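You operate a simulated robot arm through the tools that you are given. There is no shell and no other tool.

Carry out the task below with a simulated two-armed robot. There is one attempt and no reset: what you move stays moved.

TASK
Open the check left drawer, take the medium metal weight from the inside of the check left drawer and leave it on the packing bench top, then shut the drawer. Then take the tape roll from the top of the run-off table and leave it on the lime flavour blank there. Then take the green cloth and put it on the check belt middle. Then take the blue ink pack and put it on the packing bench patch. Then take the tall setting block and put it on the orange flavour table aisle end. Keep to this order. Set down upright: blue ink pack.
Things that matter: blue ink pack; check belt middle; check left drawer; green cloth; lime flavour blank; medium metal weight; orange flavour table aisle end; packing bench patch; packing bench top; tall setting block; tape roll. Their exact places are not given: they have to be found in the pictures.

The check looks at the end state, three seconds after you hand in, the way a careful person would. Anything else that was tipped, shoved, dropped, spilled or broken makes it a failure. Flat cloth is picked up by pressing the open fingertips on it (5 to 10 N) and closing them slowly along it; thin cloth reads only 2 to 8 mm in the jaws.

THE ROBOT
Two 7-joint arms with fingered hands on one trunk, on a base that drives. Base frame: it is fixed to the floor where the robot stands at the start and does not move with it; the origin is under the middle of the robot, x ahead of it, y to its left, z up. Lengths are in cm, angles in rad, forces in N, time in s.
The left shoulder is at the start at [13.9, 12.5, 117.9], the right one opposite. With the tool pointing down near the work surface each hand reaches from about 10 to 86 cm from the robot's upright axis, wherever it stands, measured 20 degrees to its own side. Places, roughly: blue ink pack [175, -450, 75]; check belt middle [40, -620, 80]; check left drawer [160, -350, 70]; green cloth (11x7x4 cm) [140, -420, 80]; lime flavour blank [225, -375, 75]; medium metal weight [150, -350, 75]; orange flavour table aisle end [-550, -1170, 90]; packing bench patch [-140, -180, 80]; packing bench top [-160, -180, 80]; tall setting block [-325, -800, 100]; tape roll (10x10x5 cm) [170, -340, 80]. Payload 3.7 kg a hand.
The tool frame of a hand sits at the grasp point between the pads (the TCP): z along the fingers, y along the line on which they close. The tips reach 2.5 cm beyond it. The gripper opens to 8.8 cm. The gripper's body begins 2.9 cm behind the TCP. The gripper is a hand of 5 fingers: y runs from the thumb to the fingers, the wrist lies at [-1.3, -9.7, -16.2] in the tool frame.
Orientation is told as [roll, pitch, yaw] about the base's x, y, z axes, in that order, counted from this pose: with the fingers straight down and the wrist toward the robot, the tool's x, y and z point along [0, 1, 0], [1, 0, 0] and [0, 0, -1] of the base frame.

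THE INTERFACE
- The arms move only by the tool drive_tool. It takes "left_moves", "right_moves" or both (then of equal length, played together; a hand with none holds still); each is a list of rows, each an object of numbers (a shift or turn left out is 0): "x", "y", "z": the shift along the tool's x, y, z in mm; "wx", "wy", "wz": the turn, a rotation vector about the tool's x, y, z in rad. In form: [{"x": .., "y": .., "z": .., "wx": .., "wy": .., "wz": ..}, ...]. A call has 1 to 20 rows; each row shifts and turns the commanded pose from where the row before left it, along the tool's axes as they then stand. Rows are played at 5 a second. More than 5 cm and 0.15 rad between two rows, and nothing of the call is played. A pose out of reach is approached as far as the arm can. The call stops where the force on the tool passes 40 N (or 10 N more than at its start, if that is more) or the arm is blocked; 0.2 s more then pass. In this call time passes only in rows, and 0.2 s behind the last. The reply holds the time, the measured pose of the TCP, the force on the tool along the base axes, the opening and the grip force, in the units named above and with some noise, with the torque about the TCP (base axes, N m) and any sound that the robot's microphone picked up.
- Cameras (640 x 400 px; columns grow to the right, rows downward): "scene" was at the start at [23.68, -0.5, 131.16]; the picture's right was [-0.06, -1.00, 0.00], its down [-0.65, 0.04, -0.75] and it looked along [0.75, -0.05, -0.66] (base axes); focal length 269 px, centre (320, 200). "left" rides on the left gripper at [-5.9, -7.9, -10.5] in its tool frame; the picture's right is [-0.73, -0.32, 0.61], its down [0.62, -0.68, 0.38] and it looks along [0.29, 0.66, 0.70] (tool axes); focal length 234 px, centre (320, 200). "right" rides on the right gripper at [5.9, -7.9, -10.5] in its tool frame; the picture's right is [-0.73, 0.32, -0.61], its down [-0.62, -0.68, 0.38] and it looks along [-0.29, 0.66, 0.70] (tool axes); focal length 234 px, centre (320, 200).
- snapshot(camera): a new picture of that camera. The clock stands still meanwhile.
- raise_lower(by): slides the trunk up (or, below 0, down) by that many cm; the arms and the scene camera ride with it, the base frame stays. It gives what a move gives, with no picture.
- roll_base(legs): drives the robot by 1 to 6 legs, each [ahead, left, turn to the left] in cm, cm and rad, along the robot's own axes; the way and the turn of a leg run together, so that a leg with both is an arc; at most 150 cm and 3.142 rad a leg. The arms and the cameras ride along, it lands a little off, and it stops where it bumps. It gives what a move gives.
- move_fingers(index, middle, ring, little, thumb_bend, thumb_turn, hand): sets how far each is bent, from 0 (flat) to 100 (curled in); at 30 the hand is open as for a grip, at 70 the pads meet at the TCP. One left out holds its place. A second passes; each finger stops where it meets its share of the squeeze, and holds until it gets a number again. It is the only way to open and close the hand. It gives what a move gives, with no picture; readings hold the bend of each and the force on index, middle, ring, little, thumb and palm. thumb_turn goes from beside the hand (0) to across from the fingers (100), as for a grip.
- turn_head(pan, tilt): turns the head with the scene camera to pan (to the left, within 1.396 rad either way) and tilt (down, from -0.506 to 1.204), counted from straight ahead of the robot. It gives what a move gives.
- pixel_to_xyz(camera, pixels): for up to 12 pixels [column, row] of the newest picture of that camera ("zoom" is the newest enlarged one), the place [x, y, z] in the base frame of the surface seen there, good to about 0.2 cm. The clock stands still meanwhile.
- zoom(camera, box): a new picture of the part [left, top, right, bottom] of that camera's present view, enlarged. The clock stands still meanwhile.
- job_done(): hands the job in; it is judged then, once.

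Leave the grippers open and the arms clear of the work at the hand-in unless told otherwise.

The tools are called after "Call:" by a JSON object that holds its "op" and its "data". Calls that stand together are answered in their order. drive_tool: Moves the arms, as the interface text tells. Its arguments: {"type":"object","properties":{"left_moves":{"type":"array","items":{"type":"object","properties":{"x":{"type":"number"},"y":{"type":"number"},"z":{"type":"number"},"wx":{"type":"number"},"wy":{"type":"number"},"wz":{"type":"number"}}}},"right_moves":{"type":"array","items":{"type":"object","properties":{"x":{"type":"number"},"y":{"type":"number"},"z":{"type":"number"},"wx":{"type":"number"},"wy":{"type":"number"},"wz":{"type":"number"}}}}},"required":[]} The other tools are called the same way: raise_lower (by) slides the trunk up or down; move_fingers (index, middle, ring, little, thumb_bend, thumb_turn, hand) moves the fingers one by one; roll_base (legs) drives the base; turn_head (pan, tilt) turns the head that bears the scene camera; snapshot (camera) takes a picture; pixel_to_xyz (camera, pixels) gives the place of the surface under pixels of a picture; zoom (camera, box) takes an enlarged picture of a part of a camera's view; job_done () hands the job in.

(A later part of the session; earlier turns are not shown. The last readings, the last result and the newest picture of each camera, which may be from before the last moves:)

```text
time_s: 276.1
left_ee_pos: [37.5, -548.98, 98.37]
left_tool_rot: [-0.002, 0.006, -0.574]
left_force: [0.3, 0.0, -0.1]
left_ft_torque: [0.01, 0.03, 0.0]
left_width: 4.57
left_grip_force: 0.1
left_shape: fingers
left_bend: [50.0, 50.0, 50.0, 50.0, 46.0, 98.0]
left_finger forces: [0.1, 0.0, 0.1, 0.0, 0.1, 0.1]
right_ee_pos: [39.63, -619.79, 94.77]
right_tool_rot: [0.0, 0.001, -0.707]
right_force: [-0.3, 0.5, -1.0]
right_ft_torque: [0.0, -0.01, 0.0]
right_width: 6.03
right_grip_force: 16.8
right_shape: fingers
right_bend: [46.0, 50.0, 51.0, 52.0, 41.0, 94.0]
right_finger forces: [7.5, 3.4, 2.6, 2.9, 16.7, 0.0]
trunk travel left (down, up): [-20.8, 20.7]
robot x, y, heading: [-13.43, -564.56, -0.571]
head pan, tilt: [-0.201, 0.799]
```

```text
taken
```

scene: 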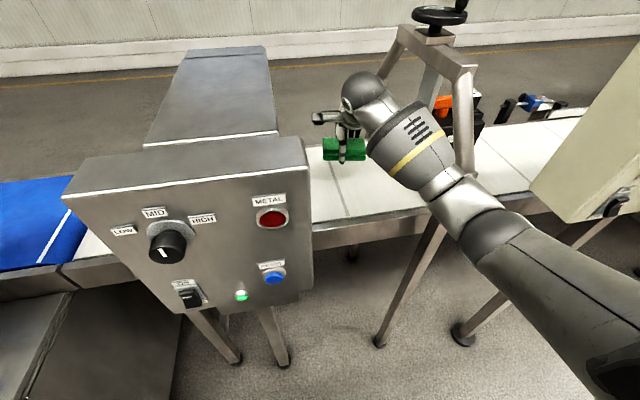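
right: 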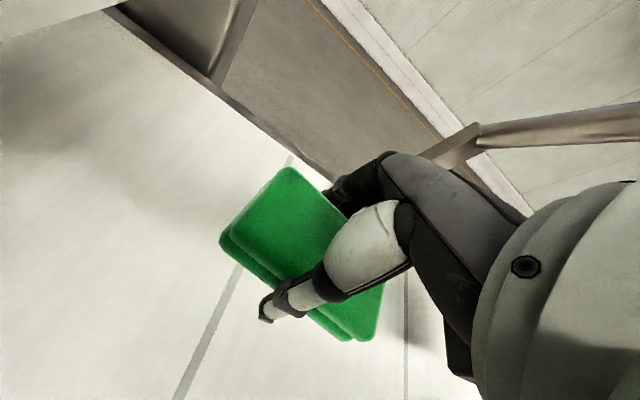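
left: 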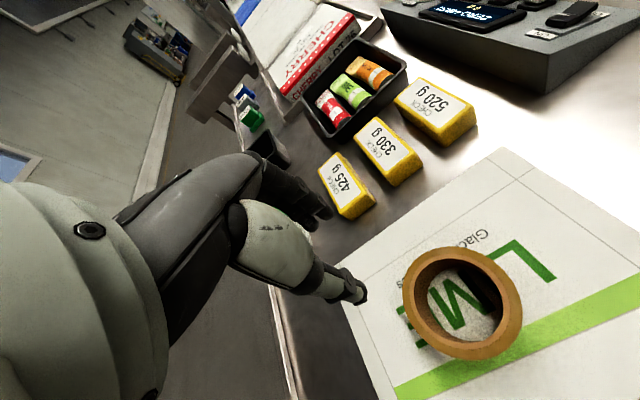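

The TCP is right over (39.6,-619.8). I lower 8 cm, then in small steps until the cloth touches the belt.

Call:
{"op": "drive_tool", "data": {"right_moves": [{"z": 25}, {"z": 25}, {"z": 20}, {"z": 12}, {"z": 6}]}}

Call:
{"op": "drive_tool", "data": {"right_moves": [{"z": 3}, {"z": 2}, {"z": 2}]}}

Call:
{"op": "snapshot", "data": {"camera": "right"}}

```text
time_s: 277.3
left_ee_pos: [37.48, -549.08, 98.36]
left_tool_rot: [-0.003, 0.004, -0.572]
left_force: [0.3, 0.0, -0.6]
left_ft_torque: [-0.01, -0.02, -0.01]
left_width: 4.57
left_grip_force: 0.0
left_shape: fingers
left_bend: [50.0, 50.0, 50.0, 50.0, 46.0, 98.0]
left_finger forces: [0.1, 0.1, 0.0, 0.1, 0.0, 0.0]
right_ee_pos: [39.57, -619.87, 86.03]
right_tool_rot: [0.0, 0.0, -0.707]
right_force: [0.2, -0.3, 0.2]
right_ft_torque: [0.0, -0.02, 0.0]
right_width: 6.0
right_grip_force: 15.8
right_shape: fingers
right_bend: [46.0, 50.0, 51.0, 52.0, 41.0, 94.0]
right_finger forces: [7.5, 3.4, 2.7, 2.9, 16.6, 0.0]
trunk travel left (down, up): [-20.8, 20.7]
robot x, y, heading: [-13.26, -564.64, -0.57]
head pan, tilt: [-0.201, 0.799]
```

```text
time_s: 278.1
left_ee_pos: [37.42, -548.96, 98.28]
left_tool_rot: [-0.003, 0.004, -0.573]
left_force: [0.1, -0.3, -0.9]
left_ft_torque: [-0.01, -0.02, 0.0]
left_width: 4.54
left_grip_force: 0.1
left_shape: fingers
left_bend: [50.0, 50.0, 50.0, 50.0, 46.0, 98.0]
left_finger forces: [0.0, 0.1, 0.1, 0.0, 0.0, 0.1]
right_ee_pos: [39.62, -619.77, 85.27]
right_tool_rot: [0.0, 0.0, -0.707]
right_force: [-0.6, 0.3, -0.1]
right_ft_torque: [0.02, 0.01, 0.0]
right_width: 6.01
right_grip_force: 17.1
right_shape: fingers
right_bend: [46.0, 50.0, 51.0, 52.0, 41.0, 94.0]
right_finger forces: [7.4, 3.4, 2.8, 2.8, 16.6, 0.0]
trunk travel left (down, up): [-20.8, 20.7]
robot x, y, heading: [-13.68, -564.61, -0.576]
head pan, tilt: [-0.201, 0.799]
```

```text
taken
```

right: 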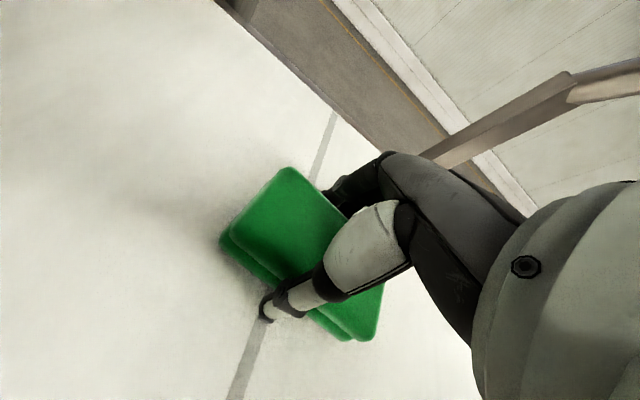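

Very close to contact. I lower 2 mm more and open slowly.

Call:
{"op": "drive_tool", "data": {"right_moves": [{"z": 1.5}, {"z": 1}]}}

Call:
{"op": "move_fingers", "data": {"hand": "right", "index": 40, "middle": 40, "ring": 40, "little": 40, "thumb_bend": 38}}

Call:
{"op": "move_fingers", "data": {"hand": "right", "index": 30, "middle": 30, "ring": 30, "little": 30, "thumb_bend": 28, "thumb_turn": 98}}

Call:
{"op": "snapshot", "data": {"camera": "right"}}

```text
time_s: 278.7
left_ee_pos: [37.41, -548.89, 98.4]
left_tool_rot: [-0.001, 0.003, -0.573]
left_force: [0.2, 0.1, 0.4]
left_ft_torque: [0.01, 0.0, -0.06]
left_width: 4.54
left_grip_force: 0.0
left_shape: fingers
left_bend: [50.0, 50.0, 50.0, 50.0, 46.0, 98.0]
left_finger forces: [0.0, 0.0, 0.0, 0.1, 0.1, 0.0]
right_ee_pos: [39.64, -619.58, 85.13]
right_tool_rot: [0.0, 0.0, -0.707]
right_force: [0.0, -0.3, -1.5]
right_ft_torque: [-0.01, 0.03, 0.03]
right_width: 6.02
right_grip_force: 16.5
right_shape: fingers
right_bend: [46.0, 50.0, 51.0, 52.0, 41.0, 94.0]
right_finger forces: [7.6, 3.4, 2.7, 2.7, 16.6, 0.0]
trunk travel left (down, up): [-20.8, 20.7]
robot x, y, heading: [-13.48, -565.21, -0.571]
head pan, tilt: [-0.201, 0.799]
```

```text
time_s: 279.7
left_ee_pos: [37.32, -548.93, 98.39]
left_tool_rot: [-0.002, 0.004, -0.573]
left_force: [0.4, 0.1, -0.5]
left_ft_torque: [-0.03, -0.01, 0.01]
left_width: 4.55
left_grip_force: 0.1
left_shape: fingers
left_bend: [50.0, 50.0, 50.0, 50.0, 46.0, 98.0]
left_finger forces: [0.1, 0.1, 0.0, 0.1, 0.1, 0.0]
right_ee_pos: [39.63, -619.69, 85.07]
right_tool_rot: [0.001, 0.0, -0.708]
right_force: [-0.2, 0.0, -0.7]
right_ft_torque: [-0.02, 0.02, 0.01]
right_width: 6.79
right_grip_force: 0.7
right_shape: fingers
right_bend: [39.0, 40.0, 40.0, 40.0, 37.0, 97.0]
right_finger forces: [0.9, 0.0, 0.0, 0.0, 1.0, 0.0]
trunk travel left (down, up): [-20.8, 20.7]
robot x, y, heading: [-13.6, -564.46, -0.571]
head pan, tilt: [-0.201, 0.799]
```

```text
time_s: 280.7
left_ee_pos: [37.38, -549.03, 98.3]
left_tool_rot: [-0.001, 0.002, -0.572]
left_force: [0.7, -0.6, 0.6]
left_ft_torque: [0.0, 0.0, 0.02]
left_width: 4.53
left_grip_force: 0.0
left_shape: fingers
left_bend: [50.0, 50.0, 50.0, 50.0, 46.0, 98.0]
left_finger forces: [0.1, 0.1, 0.0, 0.0, 0.0, 0.0]
right_ee_pos: [39.64, -619.66, 85.11]
right_tool_rot: [0.002, 0.001, -0.708]
right_force: [0.4, -1.0, 0.1]
right_ft_torque: [0.0, -0.01, 0.02]
right_width: 8.6
right_grip_force: 0.1
right_shape: fingers
right_bend: [30.0, 30.0, 30.0, 30.0, 28.0, 96.0]
right_finger forces: [0.0, 0.0, 0.0, 0.1, 0.1, 0.0]
trunk travel left (down, up): [-20.8, 20.7]
robot x, y, heading: [-13.35, -564.38, -0.566]
head pan, tilt: [-0.201, 0.799]
```

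```text
taken
```

right: 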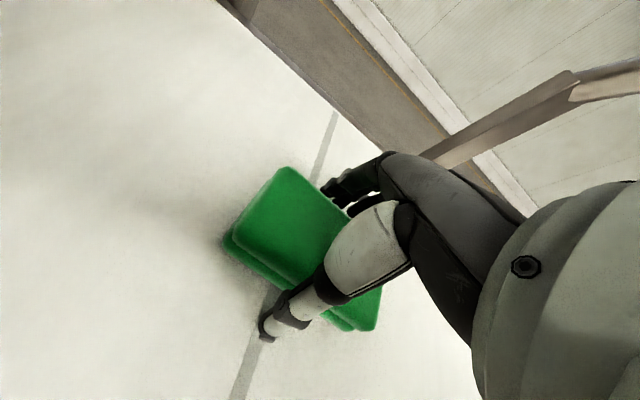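

The cloth lies on the belt, hand open. I lift straight up and retreat the way I came.

Call:
{"op": "drive_tool", "data": {"right_moves": [{"z": -10}, {"z": -20}, {"z": -30}, {"z": -30}, {"z": -30}, {"y": -27, "x": -3.6, "z": -16}, {"y": -27, "x": -3.6, "z": -16}, {"y": -30, "x": -4}, {"y": -30, "x": -4}, {"y": -30, "x": -4}, {"y": -30, "x": -4}, {"y": -30, "x": -4}, {"y": -30, "x": -4}]}}

Call:
{"op": "snapshot", "data": {"camera": "scene"}}

```text
time_s: 283.5
left_ee_pos: [37.53, -549.02, 98.45]
left_tool_rot: [-0.002, 0.004, -0.572]
left_force: [0.3, 0.4, -0.4]
left_ft_torque: [-0.02, 0.0, -0.05]
left_width: 4.56
left_grip_force: 0.1
left_shape: fingers
left_bend: [50.0, 50.0, 50.0, 50.0, 46.0, 98.0]
left_finger forces: [0.0, 0.0, 0.0, 0.0, 0.0, 0.0]
right_ee_pos: [19.52, -606.88, 100.29]
right_tool_rot: [0.001, 0.0, -0.708]
right_force: [-0.7, -0.2, 0.5]
right_ft_torque: [0.02, 0.02, 0.01]
right_width: 8.58
right_grip_force: 0.1
right_shape: fingers
right_bend: [30.0, 30.0, 30.0, 30.0, 28.0, 95.0]
right_finger forces: [0.0, 0.1, 0.0, 0.0, 0.0, 0.0]
trunk travel left (down, up): [-20.8, 20.7]
robot x, y, heading: [-13.32, -564.53, -0.573]
head pan, tilt: [-0.201, 0.799]
```

```text
taken
```

scene: 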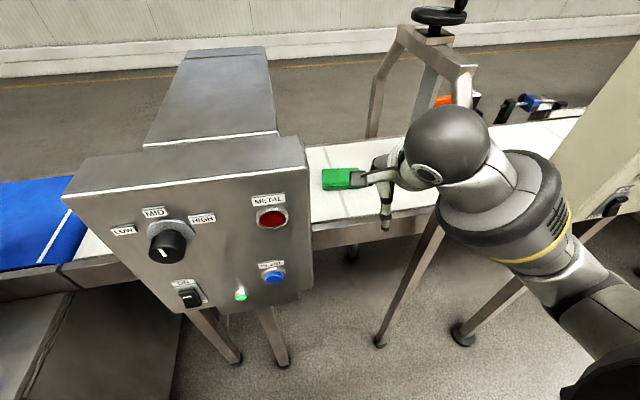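

The cloth is on the belt at (340,178). Next is the blue ink pack at the back edge of the cabinet; it must be reached from the wall side. I back away first and restore the left arm to its normal pose.

Call:
{"op": "roll_base", "data": {"legs": [[-82, 0, 0]]}}

Call:
{"op": "drive_tool", "data": {"left_moves": [{"y": 40, "x": -15}, {"y": 40, "x": -25}, {"y": 40, "x": -30}, {"y": 20, "x": -30}, {"x": -30, "z": -20}, {"z": -20}], "right_moves": [{"wz": -0.13, "z": -10}, {"z": -10, "y": -20}, {"z": -10, "y": -20}, {"z": -10, "x": 5}, {"z": -5}, {"z": -5}]}}

Call:
{"op": "turn_head", "data": {"pan": 0.5, "tilt": 0.35}}

Call:
{"op": "snapshot", "data": {"camera": "scene"}}

```text
time_s: 287.9
left_ee_pos: [-31.04, -504.86, 98.18]
left_tool_rot: [-0.001, 0.004, -0.586]
left_force: [-0.1, -0.3, -0.4]
left_ft_torque: [-0.01, -0.03, 0.0]
left_width: 4.55
left_grip_force: 0.0
left_shape: fingers
left_bend: [50.0, 50.0, 50.0, 50.0, 46.0, 98.0]
left_finger forces: [0.0, 0.1, 0.0, 0.1, 0.0, 0.0]
right_ee_pos: [-49.62, -562.54, 100.3]
right_tool_rot: [0.003, 0.001, -0.721]
right_force: [-0.4, 0.7, -0.8]
right_ft_torque: [0.0, -0.02, -0.02]
right_width: 8.61
right_grip_force: 0.2
right_shape: fingers
right_bend: [30.0, 30.0, 30.0, 30.0, 28.0, 95.0]
right_finger forces: [0.0, 0.1, 0.0, 0.1, 0.1, 0.0]
trunk travel left (down, up): [-20.8, 20.7]
robot x, y, heading: [-82.28, -519.87, -0.582]
head pan, tilt: [-0.201, 0.799]
```

```text
time_s: 289.2
left_ee_pos: [-26.52, -523.59, 102.44]
left_tool_rot: [-0.001, 0.005, -0.586]
left_force: [-0.7, 0.2, -0.1]
left_ft_torque: [0.01, -0.02, 0.02]
left_width: 4.57
left_grip_force: 0.0
left_shape: fingers
left_bend: [50.0, 50.0, 50.0, 50.0, 46.0, 98.0]
left_finger forces: [0.0, 0.0, 0.0, 0.0, 0.0, 0.1]
right_ee_pos: [-51.05, -560.83, 105.41]
right_tool_rot: [0.002, -0.001, -0.591]
right_force: [0.0, 0.2, -0.1]
right_ft_torque: [0.04, 0.02, -0.04]
right_width: 8.61
right_grip_force: 0.0
right_shape: fingers
right_bend: [30.0, 30.0, 30.0, 30.0, 28.0, 95.0]
right_finger forces: [0.0, 0.1, 0.0, 0.0, 0.0, 0.0]
right hand out of reach, approached as far as the arm can: row 3
trunk travel left (down, up): [-20.8, 20.7]
robot x, y, heading: [-82.12, -519.83, -0.586]
head pan, tilt: [-0.201, 0.799]
```

```text
time_s: 290.3
left_ee_pos: [-26.51, -523.41, 102.43]
left_tool_rot: [-0.001, 0.006, -0.586]
left_force: [0.3, -0.2, 0.2]
left_ft_torque: [-0.01, 0.02, 0.03]
left_width: 4.57
left_grip_force: 0.0
left_shape: fingers
left_bend: [50.0, 50.0, 50.0, 50.0, 46.0, 98.0]
left_finger forces: [0.1, 0.0, 0.0, 0.1, 0.0, 0.0]
right_ee_pos: [-51.17, -560.94, 105.44]
right_tool_rot: [0.001, 0.001, -0.591]
right_force: [-0.3, 0.5, -0.8]
right_ft_torque: [0.02, 0.01, 0.01]
right_width: 8.61
right_grip_force: 0.1
right_shape: fingers
right_bend: [30.0, 30.0, 30.0, 30.0, 28.0, 95.0]
right_finger forces: [0.1, 0.0, 0.0, 0.0, 0.1, 0.0]
trunk travel left (down, up): [-20.8, 20.7]
robot x, y, heading: [-82.27, -519.67, -0.582]
head pan, tilt: [0.499, 0.351]
```

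```text
taken
```

scene: 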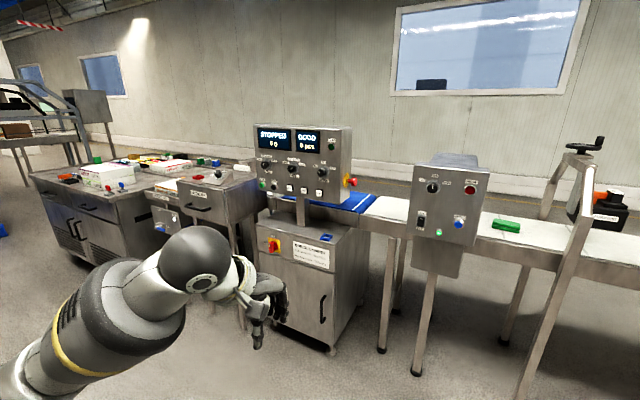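

Now I sidestep left along the front of the line back toward the aisle at the cabinet's left end.

Call:
{"op": "roll_base", "data": {"legs": [[0, 117, 0.009], [0, 117, 0], [0, 116, 0]]}}

Call:
{"op": "turn_head", "data": {"pan": 0, "tilt": 0.4}}

Call:
{"op": "snapshot", "data": {"camera": "scene"}}

```text
time_s: 321.2
left_ee_pos: [169.71, -232.4, 102.41]
left_tool_rot: [-0.002, 0.005, -0.601]
left_force: [0.6, -0.8, -0.4]
left_ft_torque: [-0.02, 0.0, -0.02]
left_width: 4.55
left_grip_force: 0.1
left_shape: fingers
left_bend: [50.0, 50.0, 50.0, 50.0, 46.0, 98.0]
left_finger forces: [0.0, 0.0, 0.0, 0.1, 0.0, 0.0]
right_ee_pos: [144.48, -269.33, 105.31]
right_tool_rot: [0.002, 0.001, -0.607]
right_force: [0.1, 0.3, 0.5]
right_ft_torque: [0.01, -0.03, -0.01]
right_width: 8.65
right_grip_force: 0.1
right_shape: fingers
right_bend: [30.0, 30.0, 30.0, 30.0, 28.0, 95.0]
right_finger forces: [0.0, 0.0, 0.0, 0.1, 0.1, 0.0]
trunk travel left (down, up): [-20.8, 20.7]
robot x, y, heading: [114.05, -228.06, -0.606]
head pan, tilt: [0.499, 0.351]
```

```text
time_s: 322.1
left_ee_pos: [169.63, -232.33, 102.42]
left_tool_rot: [-0.003, 0.005, -0.603]
left_force: [0.7, 0.4, -0.2]
left_ft_torque: [0.01, 0.01, -0.02]
left_width: 4.54
left_grip_force: 0.1
left_shape: fingers
left_bend: [50.0, 50.0, 50.0, 50.0, 46.0, 98.0]
left_finger forces: [0.1, 0.0, 0.0, 0.0, 0.0, 0.0]
right_ee_pos: [144.59, -269.24, 105.48]
right_tool_rot: [0.002, -0.001, -0.608]
right_force: [0.2, -0.1, -0.5]
right_ft_torque: [-0.01, 0.02, -0.04]
right_width: 8.61
right_grip_force: 0.0
right_shape: fingers
right_bend: [30.0, 30.0, 30.0, 30.0, 28.0, 95.0]
right_finger forces: [0.1, 0.0, 0.1, 0.0, 0.0, 0.0]
trunk travel left (down, up): [-20.8, 20.7]
robot x, y, heading: [114.08, -228.1, -0.604]
head pan, tilt: [0.0, 0.4]
```

```text
taken
```

scene: 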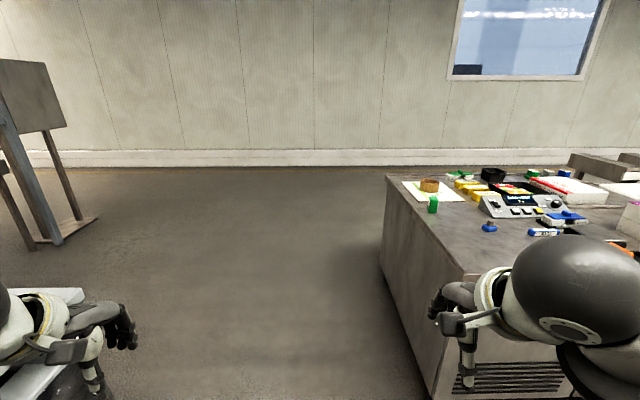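

I'm at the aisle entrance. I measure the stand's foot at left and the cabinet's back corner, then continue.

Call:
{"op": "pixel_to_xyz", "data": {"camera": "scene", "pixels": [[60, 243], [95, 217], [30, 247], [388, 178], [462, 280], [300, 165], [40, 300], [80, 295]]}}

```text
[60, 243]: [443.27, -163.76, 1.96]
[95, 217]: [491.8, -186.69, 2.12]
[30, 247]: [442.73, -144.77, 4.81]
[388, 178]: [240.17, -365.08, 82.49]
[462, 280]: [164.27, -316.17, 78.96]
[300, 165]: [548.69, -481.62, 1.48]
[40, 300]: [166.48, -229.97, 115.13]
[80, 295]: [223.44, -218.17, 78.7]
```

The way is clear. I drive up the aisle past the cabinet's back corner (n≈400).

Call:
{"op": "roll_base", "data": {"legs": [[0, 0, 0.028], [125, 0, 0], [130, 0, 0]]}}

Call:
{"op": "turn_head", "data": {"pan": -1.2, "tilt": 0.45}}

Call:
{"op": "snapshot", "data": {"camera": "scene"}}

```text
time_s: 334.9
left_ee_pos: [384.54, -370.41, 102.36]
left_tool_rot: [-0.002, 0.003, -0.579]
left_force: [-0.4, 0.1, -0.2]
left_ft_torque: [0.01, 0.04, -0.02]
left_width: 4.59
left_grip_force: 0.1
left_shape: fingers
left_bend: [50.0, 50.0, 50.0, 50.0, 46.0, 98.0]
left_finger forces: [0.0, 0.0, 0.1, 0.0, 0.0, 0.1]
right_ee_pos: [360.36, -408.1, 105.35]
right_tool_rot: [0.002, -0.002, -0.584]
right_force: [0.6, -0.2, 0.1]
right_ft_torque: [-0.02, 0.0, -0.03]
right_width: 8.61
right_grip_force: 0.2
right_shape: fingers
right_bend: [30.0, 30.0, 30.0, 30.0, 28.0, 95.0]
right_finger forces: [0.0, 0.1, 0.0, 0.1, 0.1, 0.1]
trunk travel left (down, up): [-20.8, 20.7]
robot x, y, heading: [328.94, -367.43, -0.579]
head pan, tilt: [0.0, 0.4]
```

```text
time_s: 336.3
left_ee_pos: [384.61, -370.35, 102.37]
left_tool_rot: [-0.001, 0.003, -0.579]
left_force: [-0.1, -0.7, -0.2]
left_ft_torque: [0.02, -0.03, 0.05]
left_width: 4.56
left_grip_force: 0.0
left_shape: fingers
left_bend: [50.0, 50.0, 50.0, 50.0, 46.0, 98.0]
left_finger forces: [0.0, 0.1, 0.1, 0.0, 0.1, 0.0]
right_ee_pos: [360.4, -408.0, 105.46]
right_tool_rot: [0.001, 0.0, -0.583]
right_force: [0.2, 0.0, 0.4]
right_ft_torque: [-0.04, 0.04, 0.02]
right_width: 8.59
right_grip_force: 0.0
right_shape: fingers
right_bend: [30.0, 30.0, 30.0, 30.0, 28.0, 95.0]
right_finger forces: [0.0, 0.0, 0.1, 0.0, 0.0, 0.0]
trunk travel left (down, up): [-20.8, 20.7]
robot x, y, heading: [328.8, -367.17, -0.575]
head pan, tilt: [-1.201, 0.45]
```

```text
taken
```

scene: 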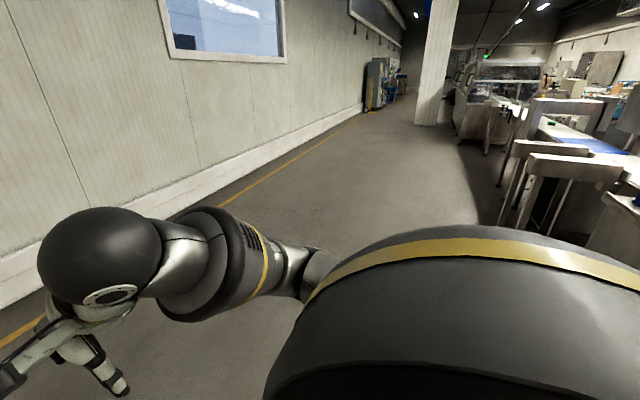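

I'm behind the cabinet line, wide corridor. I turn right by π to face the back of the cabinet and look.

Call:
{"op": "roll_base", "data": {"legs": [[0, 0, -3.14]]}}

Call:
{"op": "turn_head", "data": {"pan": 0.7, "tilt": 0.5}}

Call:
{"op": "snapshot", "data": {"camera": "scene"}}

```text
time_s: 344.0
left_ee_pos: [273.05, -365.15, 102.27]
left_tool_rot: [-0.002, 0.003, 2.581]
left_force: [0.0, -0.2, 0.0]
left_ft_torque: [-0.02, 0.01, 0.01]
left_width: 4.57
left_grip_force: 0.1
left_shape: fingers
left_bend: [50.0, 50.0, 50.0, 50.0, 46.0, 98.0]
left_finger forces: [0.1, 0.0, 0.1, 0.0, 0.0, 0.0]
right_ee_pos: [296.62, -327.13, 105.35]
right_tool_rot: [0.002, 0.001, 2.575]
right_force: [-0.6, -0.3, 0.3]
right_ft_torque: [0.0, -0.01, -0.02]
right_width: 8.61
right_grip_force: 0.0
right_shape: fingers
right_bend: [30.0, 30.0, 30.0, 30.0, 28.0, 95.0]
right_finger forces: [0.0, 0.1, 0.0, 0.0, 0.0, 0.1]
trunk travel left (down, up): [-20.8, 20.7]
robot x, y, heading: [328.9, -367.44, 2.582]
head pan, tilt: [-1.201, 0.45]
```

```text
time_s: 345.9
left_ee_pos: [273.17, -365.03, 102.4]
left_tool_rot: [-0.002, 0.005, 2.581]
left_force: [0.2, -1.3, -0.4]
left_ft_torque: [0.01, 0.02, 0.03]
left_width: 4.54
left_grip_force: 0.0
left_shape: fingers
left_bend: [50.0, 50.0, 50.0, 50.0, 46.0, 98.0]
left_finger forces: [0.0, 0.1, 0.0, 0.0, 0.0, 0.0]
right_ee_pos: [296.65, -327.12, 105.37]
right_tool_rot: [0.002, -0.002, 2.575]
right_force: [-0.7, 0.4, 0.4]
right_ft_torque: [-0.02, 0.01, 0.0]
right_width: 8.6
right_grip_force: 0.0
right_shape: fingers
right_bend: [30.0, 30.0, 30.0, 30.0, 28.0, 95.0]
right_finger forces: [0.0, 0.1, 0.0, 0.0, 0.0, 0.0]
trunk travel left (down, up): [-20.8, 20.7]
robot x, y, heading: [328.6, -367.24, 2.584]
head pan, tilt: [0.7, 0.499]
```

```text
taken
```

scene: 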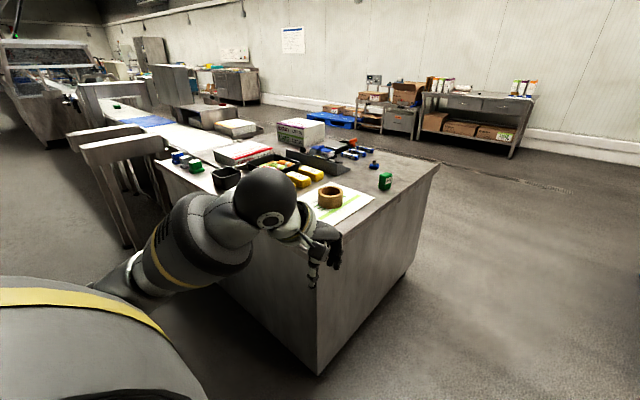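

The ink packs are at (177,157), (187,162), (196,166). I measure them, the chutes, and the back edge.

Call:
{"op": "pixel_to_xyz", "data": {"camera": "scene", "pixels": [[177, 156], [187, 161], [196, 166], [160, 167], [320, 235], [87, 150], [160, 140], [76, 135], [215, 200], [125, 200], [110, 240], [225, 178]]}}

Call:
{"op": "zoom", "data": {"camera": "scene", "box": [70, 100, 270, 225]}}

```text
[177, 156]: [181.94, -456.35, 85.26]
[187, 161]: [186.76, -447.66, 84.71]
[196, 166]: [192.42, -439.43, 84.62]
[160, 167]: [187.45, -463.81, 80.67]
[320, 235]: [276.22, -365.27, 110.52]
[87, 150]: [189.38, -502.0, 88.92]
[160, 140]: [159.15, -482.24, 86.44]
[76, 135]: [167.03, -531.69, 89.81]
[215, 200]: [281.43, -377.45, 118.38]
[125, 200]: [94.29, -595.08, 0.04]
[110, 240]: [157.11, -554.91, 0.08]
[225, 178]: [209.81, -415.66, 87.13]
```

```text
3.20 times, centred on (170, 162) of scene
```

zoom: 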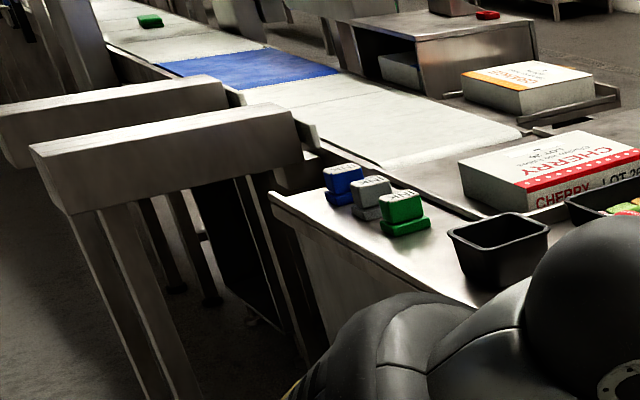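

The blue pack is at n≈400, l≈-283, the first chute only starts at l≈-312 (top z≈90). I correct heading and sidestep left 130 cm to bring the left hand in front of it.

Call:
{"op": "roll_base", "data": {"legs": [[0, 0, -0.016], [0, 128, 0]]}}

Call:
{"op": "turn_head", "data": {"pan": 0.25, "tilt": 0.75}}

Call:
{"op": "snapshot", "data": {"camera": "scene"}}

```text
time_s: 357.7
left_ee_pos: [204.04, -471.59, 102.38]
left_tool_rot: [-0.003, 0.004, 2.568]
left_force: [0.1, 0.4, 0.0]
left_ft_torque: [0.02, 0.02, -0.04]
left_width: 4.56
left_grip_force: 0.1
left_shape: fingers
left_bend: [50.0, 50.0, 50.0, 50.0, 46.0, 98.0]
left_finger forces: [0.0, 0.1, 0.0, 0.1, 0.1, 0.1]
right_ee_pos: [228.04, -433.91, 105.43]
right_tool_rot: [0.003, 0.001, 2.564]
right_force: [0.1, 0.5, 0.4]
right_ft_torque: [0.02, -0.03, 0.02]
right_width: 8.61
right_grip_force: 0.1
right_shape: fingers
right_bend: [30.0, 30.0, 30.0, 30.0, 28.0, 95.0]
right_finger forces: [0.0, 0.0, 0.1, 0.0, 0.0, 0.0]
trunk travel left (down, up): [-20.8, 20.7]
robot x, y, heading: [259.71, -474.56, 2.568]
head pan, tilt: [0.7, 0.499]
```

```text
time_s: 358.6
left_ee_pos: [204.1, -471.7, 102.33]
left_tool_rot: [-0.003, 0.002, 2.57]
left_force: [0.5, 1.4, 0.8]
left_ft_torque: [0.01, 0.0, 0.02]
left_width: 4.57
left_grip_force: 0.0
left_shape: fingers
left_bend: [50.0, 50.0, 50.0, 50.0, 46.0, 98.0]
left_finger forces: [0.0, 0.0, 0.0, 0.1, 0.1, 0.1]
right_ee_pos: [228.17, -433.82, 105.44]
right_tool_rot: [0.003, 0.0, 2.565]
right_force: [0.7, 0.7, 0.3]
right_ft_torque: [0.0, -0.02, 0.03]
right_width: 8.61
right_grip_force: 0.1
right_shape: fingers
right_bend: [30.0, 30.0, 30.0, 30.0, 28.0, 95.0]
right_finger forces: [0.1, 0.1, 0.1, 0.0, 0.0, 0.1]
trunk travel left (down, up): [-20.8, 20.7]
robot x, y, heading: [259.64, -474.74, 2.568]
head pan, tilt: [0.25, 0.75]
```

```text
taken
```

scene: 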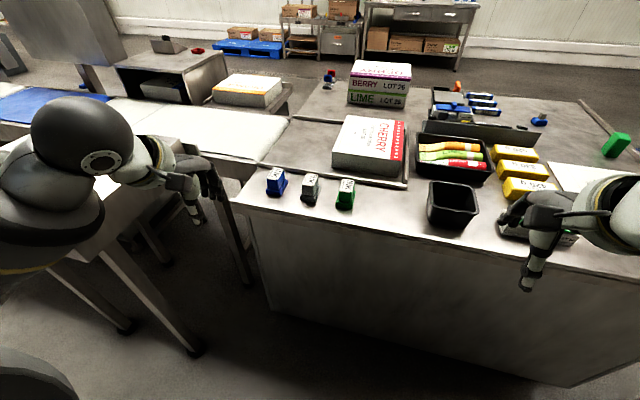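

The packs are at (276,182), (310,188), (345,193). I zoom in.

Call:
{"op": "zoom", "data": {"camera": "scene", "box": [230, 140, 390, 240]}}

Call:
{"op": "pixel_to_xyz", "data": {"camera": "zoom", "pixels": [[188, 125], [170, 130], [208, 138], [185, 165], [165, 210], [215, 215], [165, 255], [260, 245], [185, 215], [180, 90], [320, 150]]}}

```text
4.00 times, centred on (310, 190) of scene
```

zoom: 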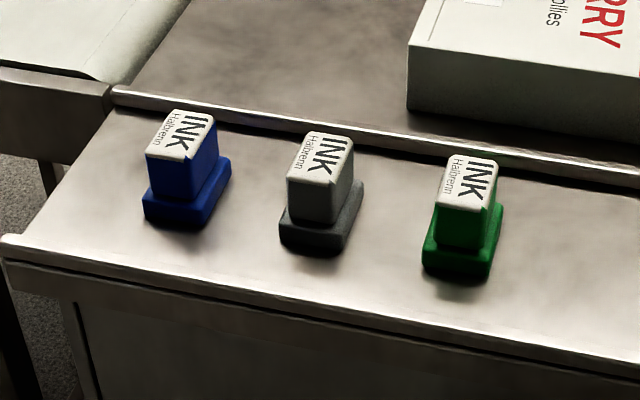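

```text
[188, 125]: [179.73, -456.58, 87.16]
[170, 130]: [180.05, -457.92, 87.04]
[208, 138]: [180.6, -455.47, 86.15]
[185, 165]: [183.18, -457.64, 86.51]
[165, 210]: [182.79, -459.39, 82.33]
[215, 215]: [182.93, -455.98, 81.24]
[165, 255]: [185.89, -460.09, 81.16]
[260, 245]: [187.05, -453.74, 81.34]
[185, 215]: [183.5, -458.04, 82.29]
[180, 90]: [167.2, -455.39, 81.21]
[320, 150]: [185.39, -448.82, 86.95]
```

I measure the blue pack's top and base corners.

Call:
{"op": "pixel_to_xyz", "data": {"camera": "zoom", "pixels": [[150, 153], [184, 157], [211, 121], [179, 113], [181, 136], [146, 218], [203, 222], [228, 178], [146, 196], [200, 202], [228, 163]]}}

```text
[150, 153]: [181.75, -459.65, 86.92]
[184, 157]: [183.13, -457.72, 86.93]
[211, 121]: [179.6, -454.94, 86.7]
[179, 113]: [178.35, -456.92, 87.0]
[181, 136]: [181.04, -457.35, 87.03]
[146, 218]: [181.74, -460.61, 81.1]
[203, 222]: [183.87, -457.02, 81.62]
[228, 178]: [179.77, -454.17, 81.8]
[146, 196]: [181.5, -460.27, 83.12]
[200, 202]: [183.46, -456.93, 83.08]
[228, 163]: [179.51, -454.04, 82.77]
```

The pack is a 2.8×4.8 cm block (top z≈87) on a slightly larger base (to z≈83.1), long axis at heading ≈2.47. I move the base 10 cm closer so the arm isn't stretched.

Call:
{"op": "roll_base", "data": {"legs": [[10, 0, 0]]}}

Call:
{"op": "move_fingers", "data": {"hand": "left", "index": 32, "middle": 32, "ring": 25, "little": 25, "thumb_bend": 32}}

```text
time_s: 359.7
left_ee_pos: [195.65, -466.33, 102.43]
left_tool_rot: [-0.002, 0.005, 2.568]
left_force: [0.3, 0.0, 1.0]
left_ft_torque: [0.0, -0.02, 0.0]
left_width: 4.58
left_grip_force: 0.0
left_shape: fingers
left_bend: [50.0, 50.0, 50.0, 50.0, 46.0, 98.0]
left_finger forces: [0.0, 0.0, 0.0, 0.0, 0.1, 0.1]
right_ee_pos: [219.7, -428.65, 105.41]
right_tool_rot: [0.002, 0.0, 2.563]
right_force: [-0.6, -0.5, -0.3]
right_ft_torque: [-0.01, -0.03, -0.02]
right_width: 8.62
right_grip_force: 0.0
right_shape: fingers
right_bend: [30.0, 30.0, 30.0, 30.0, 28.0, 95.0]
right_finger forces: [0.0, 0.0, 0.0, 0.0, 0.0, 0.0]
trunk travel left (down, up): [-20.8, 20.7]
robot x, y, heading: [251.34, -469.21, 2.569]
head pan, tilt: [0.25, 0.75]
```

```text
time_s: 360.7
left_ee_pos: [195.73, -466.19, 102.46]
left_tool_rot: [-0.003, 0.003, 2.567]
left_force: [-0.7, -0.1, -0.8]
left_ft_torque: [-0.02, -0.01, 0.03]
left_width: 8.06
left_grip_force: 0.1
left_shape: fingers
left_bend: [32.0, 32.0, 25.0, 25.0, 32.0, 96.0]
left_finger forces: [0.1, 0.0, 0.0, 0.0, 0.0, 0.0]
right_ee_pos: [219.72, -428.7, 105.39]
right_tool_rot: [0.002, 0.0, 2.563]
right_force: [-0.6, -0.5, 0.2]
right_ft_torque: [-0.01, 0.02, 0.01]
right_width: 8.59
right_grip_force: 0.0
right_shape: fingers
right_bend: [30.0, 30.0, 30.0, 30.0, 28.0, 95.0]
right_finger forces: [0.0, 0.0, 0.0, 0.0, 0.1, 0.0]
trunk travel left (down, up): [-20.8, 20.7]
robot x, y, heading: [251.37, -469.43, 2.571]
head pan, tilt: [0.25, 0.75]
```

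I move the left hand 17.5 cm forward over the blue pack and turn it 0.095 to match.

Call:
{"op": "drive_tool", "data": {"left_moves": [{"y": 35, "x": 1, "wz": 0.05}, {"y": 35, "x": 1, "wz": 0.045}, {"y": 35, "x": 4}, {"y": 35, "x": 4}, {"y": 32, "x": 4}]}}

Call:
{"op": "snapshot", "data": {"camera": "left"}}

Call:
{"op": "snapshot", "data": {"camera": "scene"}}

```text
time_s: 361.9
left_ee_pos: [181.12, -457.11, 102.26]
left_tool_rot: [-0.002, 0.006, 2.473]
left_force: [0.3, -0.2, 0.4]
left_ft_torque: [-0.02, -0.02, 0.01]
left_width: 8.06
left_grip_force: 0.1
left_shape: fingers
left_bend: [32.0, 32.0, 25.0, 25.0, 32.0, 96.0]
left_finger forces: [0.0, 0.0, 0.0, 0.0, 0.0, 0.0]
right_ee_pos: [219.78, -428.41, 105.43]
right_tool_rot: [0.002, -0.001, 2.565]
right_force: [0.2, -0.1, -0.4]
right_ft_torque: [-0.03, -0.03, -0.02]
right_width: 8.6
right_grip_force: 0.1
right_shape: fingers
right_bend: [30.0, 30.0, 30.0, 30.0, 28.0, 95.0]
right_finger forces: [0.0, 0.0, 0.0, 0.1, 0.0, 0.0]
trunk travel left (down, up): [-20.8, 20.7]
robot x, y, heading: [251.39, -469.22, 2.577]
head pan, tilt: [0.25, 0.75]
```

```text
taken
```

left: 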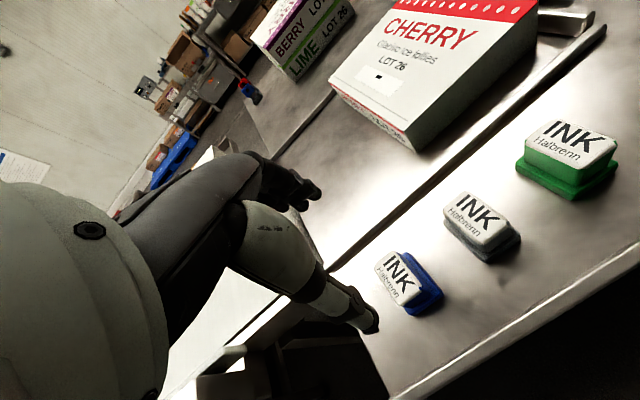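

```text
taken
```

scene: 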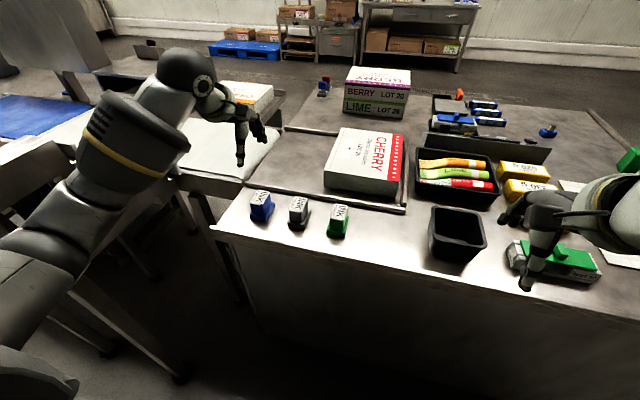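

The pack's top centre (≈(400,277)) matches the TCP's projected point (403,276). I verify by measuring.

Call:
{"op": "pixel_to_xyz", "data": {"camera": "left", "pixels": [[380, 260], [396, 254], [421, 288], [404, 302], [400, 277], [442, 292], [410, 313]]}}

Call:
{"op": "zoom", "data": {"camera": "left", "box": [340, 220, 500, 330]}}

```text
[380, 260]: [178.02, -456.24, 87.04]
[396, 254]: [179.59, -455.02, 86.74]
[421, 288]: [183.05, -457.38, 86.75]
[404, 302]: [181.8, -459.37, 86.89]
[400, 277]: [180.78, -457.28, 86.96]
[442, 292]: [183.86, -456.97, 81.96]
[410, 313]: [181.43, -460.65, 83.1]
```

```text
3.64 times, centred on (420, 275) of left
```

zoom: 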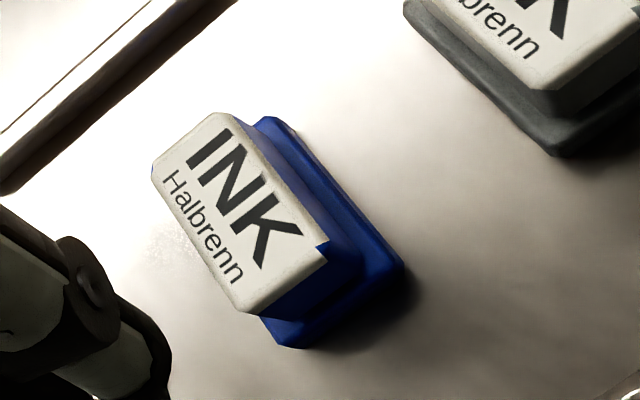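

Aligned within 0.5 cm. I descend to about 86.1 (pads on the upper block, above its base).

Call:
{"op": "drive_tool", "data": {"left_moves": [{"x": 2, "y": 3, "z": 30}, {"z": 35}, {"z": 35}, {"z": 30}]}}

Call:
{"op": "snapshot", "data": {"camera": "left"}}

```text
time_s: 362.9
left_ee_pos: [180.61, -457.18, 89.28]
left_tool_rot: [0.0, 0.003, 2.473]
left_force: [-1.0, 0.5, 0.0]
left_ft_torque: [-0.01, 0.04, 0.01]
left_width: 8.05
left_grip_force: 0.0
left_shape: fingers
left_bend: [32.0, 32.0, 25.0, 25.0, 32.0, 96.0]
left_finger forces: [0.1, 0.1, 0.0, 0.1, 0.1, 0.0]
right_ee_pos: [219.71, -428.7, 105.38]
right_tool_rot: [0.001, -0.001, 2.563]
right_force: [-1.0, -0.8, -0.4]
right_ft_torque: [-0.02, 0.01, 0.03]
right_width: 8.6
right_grip_force: 0.1
right_shape: fingers
right_bend: [30.0, 30.0, 30.0, 30.0, 28.0, 95.0]
right_finger forces: [0.0, 0.0, 0.0, 0.0, 0.0, 0.0]
trunk travel left (down, up): [-20.8, 20.7]
robot x, y, heading: [251.32, -469.2, 2.569]
head pan, tilt: [0.25, 0.75]
```

```text
taken
```

left: 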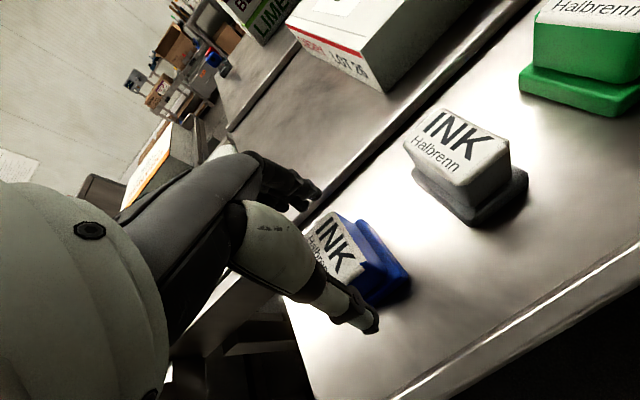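

Well centred. I descend 3.2 cm more and close index, middle and thumb.

Call:
{"op": "drive_tool", "data": {"left_moves": [{"z": 14}, {"z": 12}, {"z": 6}]}}

Call:
{"op": "move_fingers", "data": {"hand": "left", "index": 50, "middle": 50, "thumb_bend": 50}}

Call:
{"op": "snapshot", "data": {"camera": "left"}}

```text
time_s: 363.7
left_ee_pos: [180.8, -457.03, 86.1]
left_tool_rot: [-0.002, 0.003, 2.474]
left_force: [0.4, -0.3, 0.1]
left_ft_torque: [0.0, -0.01, -0.04]
left_width: 8.05
left_grip_force: 0.1
left_shape: fingers
left_bend: [32.0, 32.0, 25.0, 25.0, 32.0, 96.0]
left_finger forces: [0.0, 0.1, 0.0, 0.0, 0.0, 0.0]
right_ee_pos: [219.73, -428.57, 105.44]
right_tool_rot: [0.002, 0.0, 2.564]
right_force: [0.1, 0.1, 0.2]
right_ft_torque: [0.01, -0.03, -0.02]
right_width: 8.6
right_grip_force: 0.0
right_shape: fingers
right_bend: [30.0, 30.0, 30.0, 30.0, 28.0, 95.0]
right_finger forces: [0.0, 0.0, 0.0, 0.1, 0.1, 0.1]
trunk travel left (down, up): [-20.8, 20.7]
robot x, y, heading: [251.39, -469.12, 2.575]
head pan, tilt: [0.25, 0.75]
```

```text
time_s: 364.7
left_ee_pos: [180.68, -457.09, 86.25]
left_tool_rot: [-0.002, 0.003, 2.472]
left_force: [-0.1, 0.4, -0.4]
left_ft_torque: [0.04, 0.03, -0.02]
left_width: 5.22
left_grip_force: 6.3
left_shape: fingers
left_bend: [45.0, 48.0, 25.0, 25.0, 46.0, 97.0]
left_finger forces: [5.0, 1.6, 0.0, 0.0, 6.3, 0.0]
right_ee_pos: [219.78, -428.61, 105.47]
right_tool_rot: [0.001, 0.001, 2.563]
right_force: [0.7, -0.5, 0.9]
right_ft_torque: [-0.03, 0.01, 0.0]
right_width: 8.62
right_grip_force: 0.1
right_shape: fingers
right_bend: [30.0, 30.0, 30.0, 30.0, 28.0, 95.0]
right_finger forces: [0.0, 0.0, 0.1, 0.1, 0.0, 0.1]
trunk travel left (down, up): [-20.8, 20.7]
robot x, y, heading: [251.23, -469.19, 2.573]
head pan, tilt: [0.25, 0.75]
```

```text
taken
```

left: 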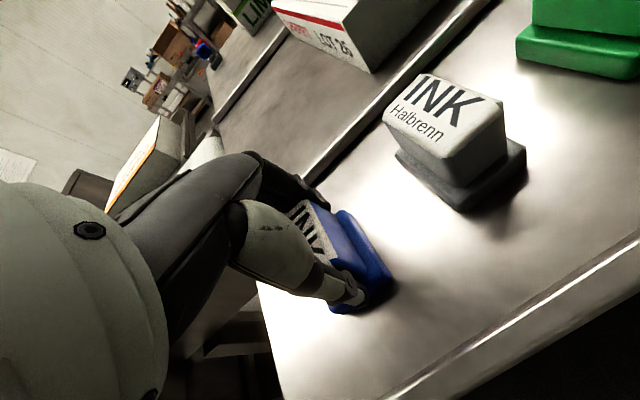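

Held at 6 N. I tighten slightly and lift.

Call:
{"op": "move_fingers", "data": {"hand": "left", "index": 54, "middle": 56, "thumb_bend": 54}}

Call:
{"op": "drive_tool", "data": {"left_moves": [{"z": -5}, {"z": -8}, {"z": -15}, {"z": -25}, {"z": -35}, {"z": -40}, {"z": -40}]}}

Call:
{"op": "snapshot", "data": {"camera": "left"}}

Call:
{"op": "snapshot", "data": {"camera": "scene"}}

```text
time_s: 365.7
left_ee_pos: [180.67, -457.07, 86.23]
left_tool_rot: [-0.001, 0.003, 2.473]
left_force: [-0.1, 1.1, 0.6]
left_ft_torque: [0.1, 0.09, 0.02]
left_width: 5.07
left_grip_force: 11.1
left_shape: fingers
left_bend: [46.0, 50.0, 25.0, 25.0, 47.0, 97.0]
left_finger forces: [7.2, 4.3, 0.1, 0.1, 10.8, 0.1]
right_ee_pos: [219.94, -428.47, 105.45]
right_tool_rot: [0.003, 0.0, 2.564]
right_force: [0.5, 0.5, -0.5]
right_ft_torque: [0.02, -0.03, -0.01]
right_width: 8.63
right_grip_force: 0.0
right_shape: fingers
right_bend: [30.0, 30.0, 30.0, 30.0, 28.0, 95.0]
right_finger forces: [0.0, 0.1, 0.1, 0.0, 0.1, 0.0]
trunk travel left (down, up): [-20.8, 20.7]
robot x, y, heading: [250.82, -469.08, 2.576]
head pan, tilt: [0.25, 0.75]
```

```text
time_s: 367.3
left_ee_pos: [180.65, -457.16, 103.0]
left_tool_rot: [0.0, 0.006, 2.473]
left_force: [-0.6, 0.7, -1.6]
left_ft_torque: [-0.02, -0.01, 0.0]
left_width: 5.06
left_grip_force: 11.0
left_shape: fingers
left_bend: [47.0, 51.0, 25.0, 25.0, 47.0, 97.0]
left_finger forces: [7.1, 3.9, 0.0, 0.1, 10.8, 0.1]
right_ee_pos: [219.78, -428.47, 105.38]
right_tool_rot: [0.001, -0.001, 2.562]
right_force: [0.3, 0.7, 0.2]
right_ft_torque: [-0.01, 0.01, -0.01]
right_width: 8.61
right_grip_force: 0.0
right_shape: fingers
right_bend: [30.0, 30.0, 30.0, 30.0, 28.0, 95.0]
right_finger forces: [0.0, 0.0, 0.1, 0.1, 0.1, 0.0]
trunk travel left (down, up): [-20.8, 20.7]
robot x, y, heading: [250.95, -469.0, 2.568]
head pan, tilt: [0.25, 0.75]
```

```text
taken
```

left: 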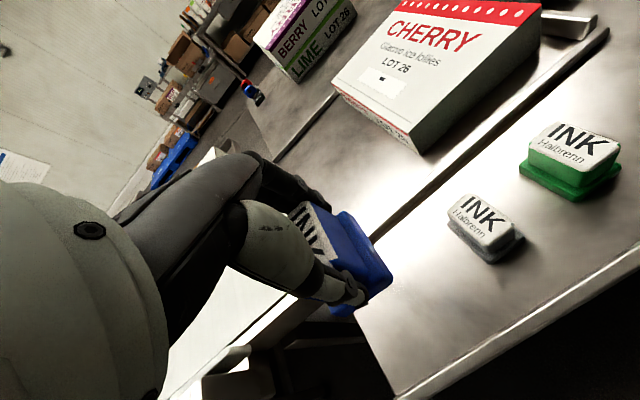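

```text
taken
```

scene: 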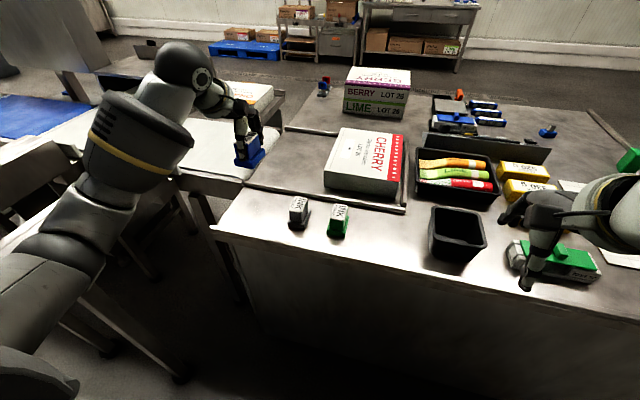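

The blue pack is held upright. I draw the hand back to me, then retreat: back 14 cm, right 127 cm, and down the aisle.

Call:
{"op": "drive_tool", "data": {"left_moves": [{"y": -30}, {"y": -40}, {"y": -40}, {"y": -40}]}}

Call:
{"op": "roll_base", "data": {"legs": [[-14, 0, -0.006], [0, -127, 0]]}}

Call:
{"op": "turn_head", "data": {"pan": 0, "tilt": 0.4}}

Call:
{"op": "snapshot", "data": {"camera": "scene"}}

```text
time_s: 368.3
left_ee_pos: [192.58, -466.62, 102.97]
left_tool_rot: [-0.003, 0.003, 2.473]
left_force: [-0.1, -1.0, -1.8]
left_ft_torque: [0.03, -0.01, 0.0]
left_width: 5.07
left_grip_force: 11.6
left_shape: fingers
left_bend: [47.0, 51.0, 25.0, 25.0, 47.0, 97.0]
left_finger forces: [7.2, 4.0, 0.0, 0.0, 11.0, 0.1]
right_ee_pos: [219.89, -428.52, 105.38]
right_tool_rot: [0.002, -0.003, 2.562]
right_force: [0.9, 0.7, -0.4]
right_ft_torque: [0.05, 0.0, 0.02]
right_width: 8.59
right_grip_force: 0.0
right_shape: fingers
right_bend: [30.0, 30.0, 30.0, 30.0, 28.0, 95.0]
right_finger forces: [0.0, 0.0, 0.1, 0.1, 0.0, 0.0]
trunk travel left (down, up): [-20.8, 20.7]
robot x, y, heading: [251.32, -469.14, 2.574]
head pan, tilt: [0.25, 0.75]
```

```text
time_s: 380.6
left_ee_pos: [273.7, -367.04, 102.91]
left_tool_rot: [-0.001, 0.003, 2.468]
left_force: [0.3, 0.0, -1.8]
left_ft_torque: [0.0, -0.01, 0.04]
left_width: 5.08
left_grip_force: 10.5
left_shape: fingers
left_bend: [47.0, 51.0, 25.0, 25.0, 47.0, 97.0]
left_finger forces: [7.1, 3.8, 0.0, 0.0, 10.8, 0.1]
right_ee_pos: [301.16, -329.13, 105.39]
right_tool_rot: [0.0, 0.0, 2.559]
right_force: [0.5, -0.1, 0.7]
right_ft_torque: [0.0, 0.0, -0.01]
right_width: 8.61
right_grip_force: 0.0
right_shape: fingers
right_bend: [30.0, 30.0, 30.0, 30.0, 28.0, 95.0]
right_finger forces: [0.0, 0.1, 0.1, 0.0, 0.0, 0.0]
trunk travel left (down, up): [-20.8, 20.7]
robot x, y, heading: [332.64, -370.01, 2.565]
head pan, tilt: [0.25, 0.75]
```

```text
time_s: 381.5
left_ee_pos: [273.67, -367.01, 103.03]
left_tool_rot: [-0.005, 0.005, 2.47]
left_force: [-0.8, -0.2, -1.9]
left_ft_torque: [0.01, -0.02, 0.01]
left_width: 5.06
left_grip_force: 11.0
left_shape: fingers
left_bend: [47.0, 51.0, 25.0, 25.0, 47.0, 97.0]
left_finger forces: [7.0, 3.8, 0.1, 0.0, 10.7, 0.0]
right_ee_pos: [301.17, -329.19, 105.38]
right_tool_rot: [0.002, 0.0, 2.559]
right_force: [-0.4, -0.6, -0.2]
right_ft_torque: [0.01, 0.02, 0.0]
right_width: 8.6
right_grip_force: 0.1
right_shape: fingers
right_bend: [30.0, 30.0, 30.0, 30.0, 28.0, 95.0]
right_finger forces: [0.1, 0.0, 0.0, 0.0, 0.1, 0.0]
trunk travel left (down, up): [-20.8, 20.7]
robot x, y, heading: [332.79, -369.9, 2.568]
head pan, tilt: [0.0, 0.4]
```

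```text
taken
```

scene: 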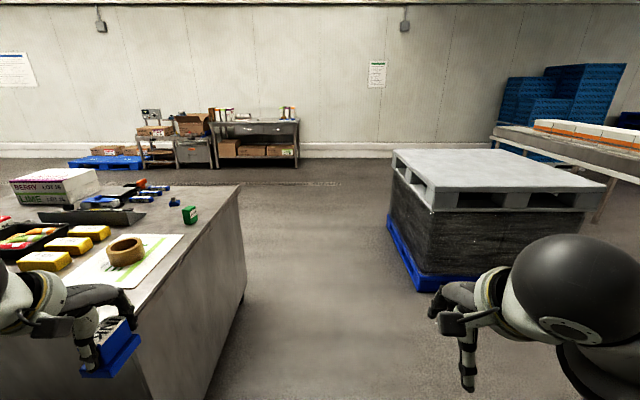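

The corridor is clear. I shift 5 cm right and drive down the aisle toward the packing bench.

Call:
{"op": "roll_base", "data": {"legs": [[0, -5, 0], [120, 0, 0], [120, 0, 0], [112, 0, 0]]}}

Call:
{"op": "snapshot", "data": {"camera": "scene"}}

```text
time_s: 399.2
left_ee_pos: [-16.07, -168.95, 102.97]
left_tool_rot: [-0.002, 0.004, 2.458]
left_force: [-0.1, 0.0, -1.4]
left_ft_torque: [0.01, 0.02, -0.03]
left_width: 5.03
left_grip_force: 10.9
left_shape: fingers
left_bend: [47.0, 51.0, 25.0, 25.0, 47.0, 98.0]
left_finger forces: [7.0, 3.8, 0.1, 0.1, 10.6, 0.1]
right_ee_pos: [11.66, -131.25, 105.44]
right_tool_rot: [0.003, 0.0, 2.547]
right_force: [-0.3, 0.2, 0.1]
right_ft_torque: [-0.02, 0.02, 0.01]
right_width: 8.64
right_grip_force: 0.1
right_shape: fingers
right_bend: [30.0, 30.0, 30.0, 30.0, 28.0, 95.0]
right_finger forces: [0.0, 0.1, 0.0, 0.0, 0.0, 0.0]
trunk travel left (down, up): [-20.8, 20.7]
robot x, y, heading: [42.31, -172.35, 2.549]
head pan, tilt: [0.0, 0.4]
```

```text
taken
```

scene: 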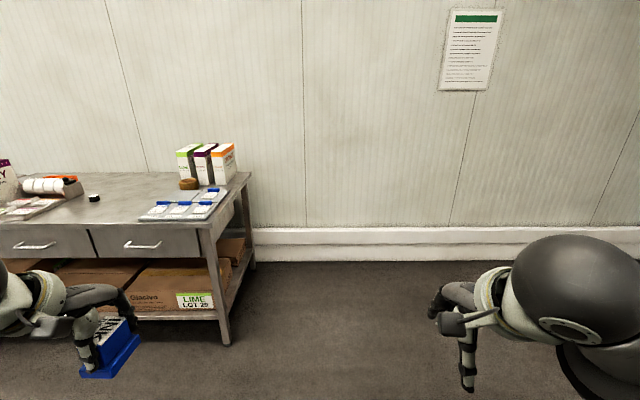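

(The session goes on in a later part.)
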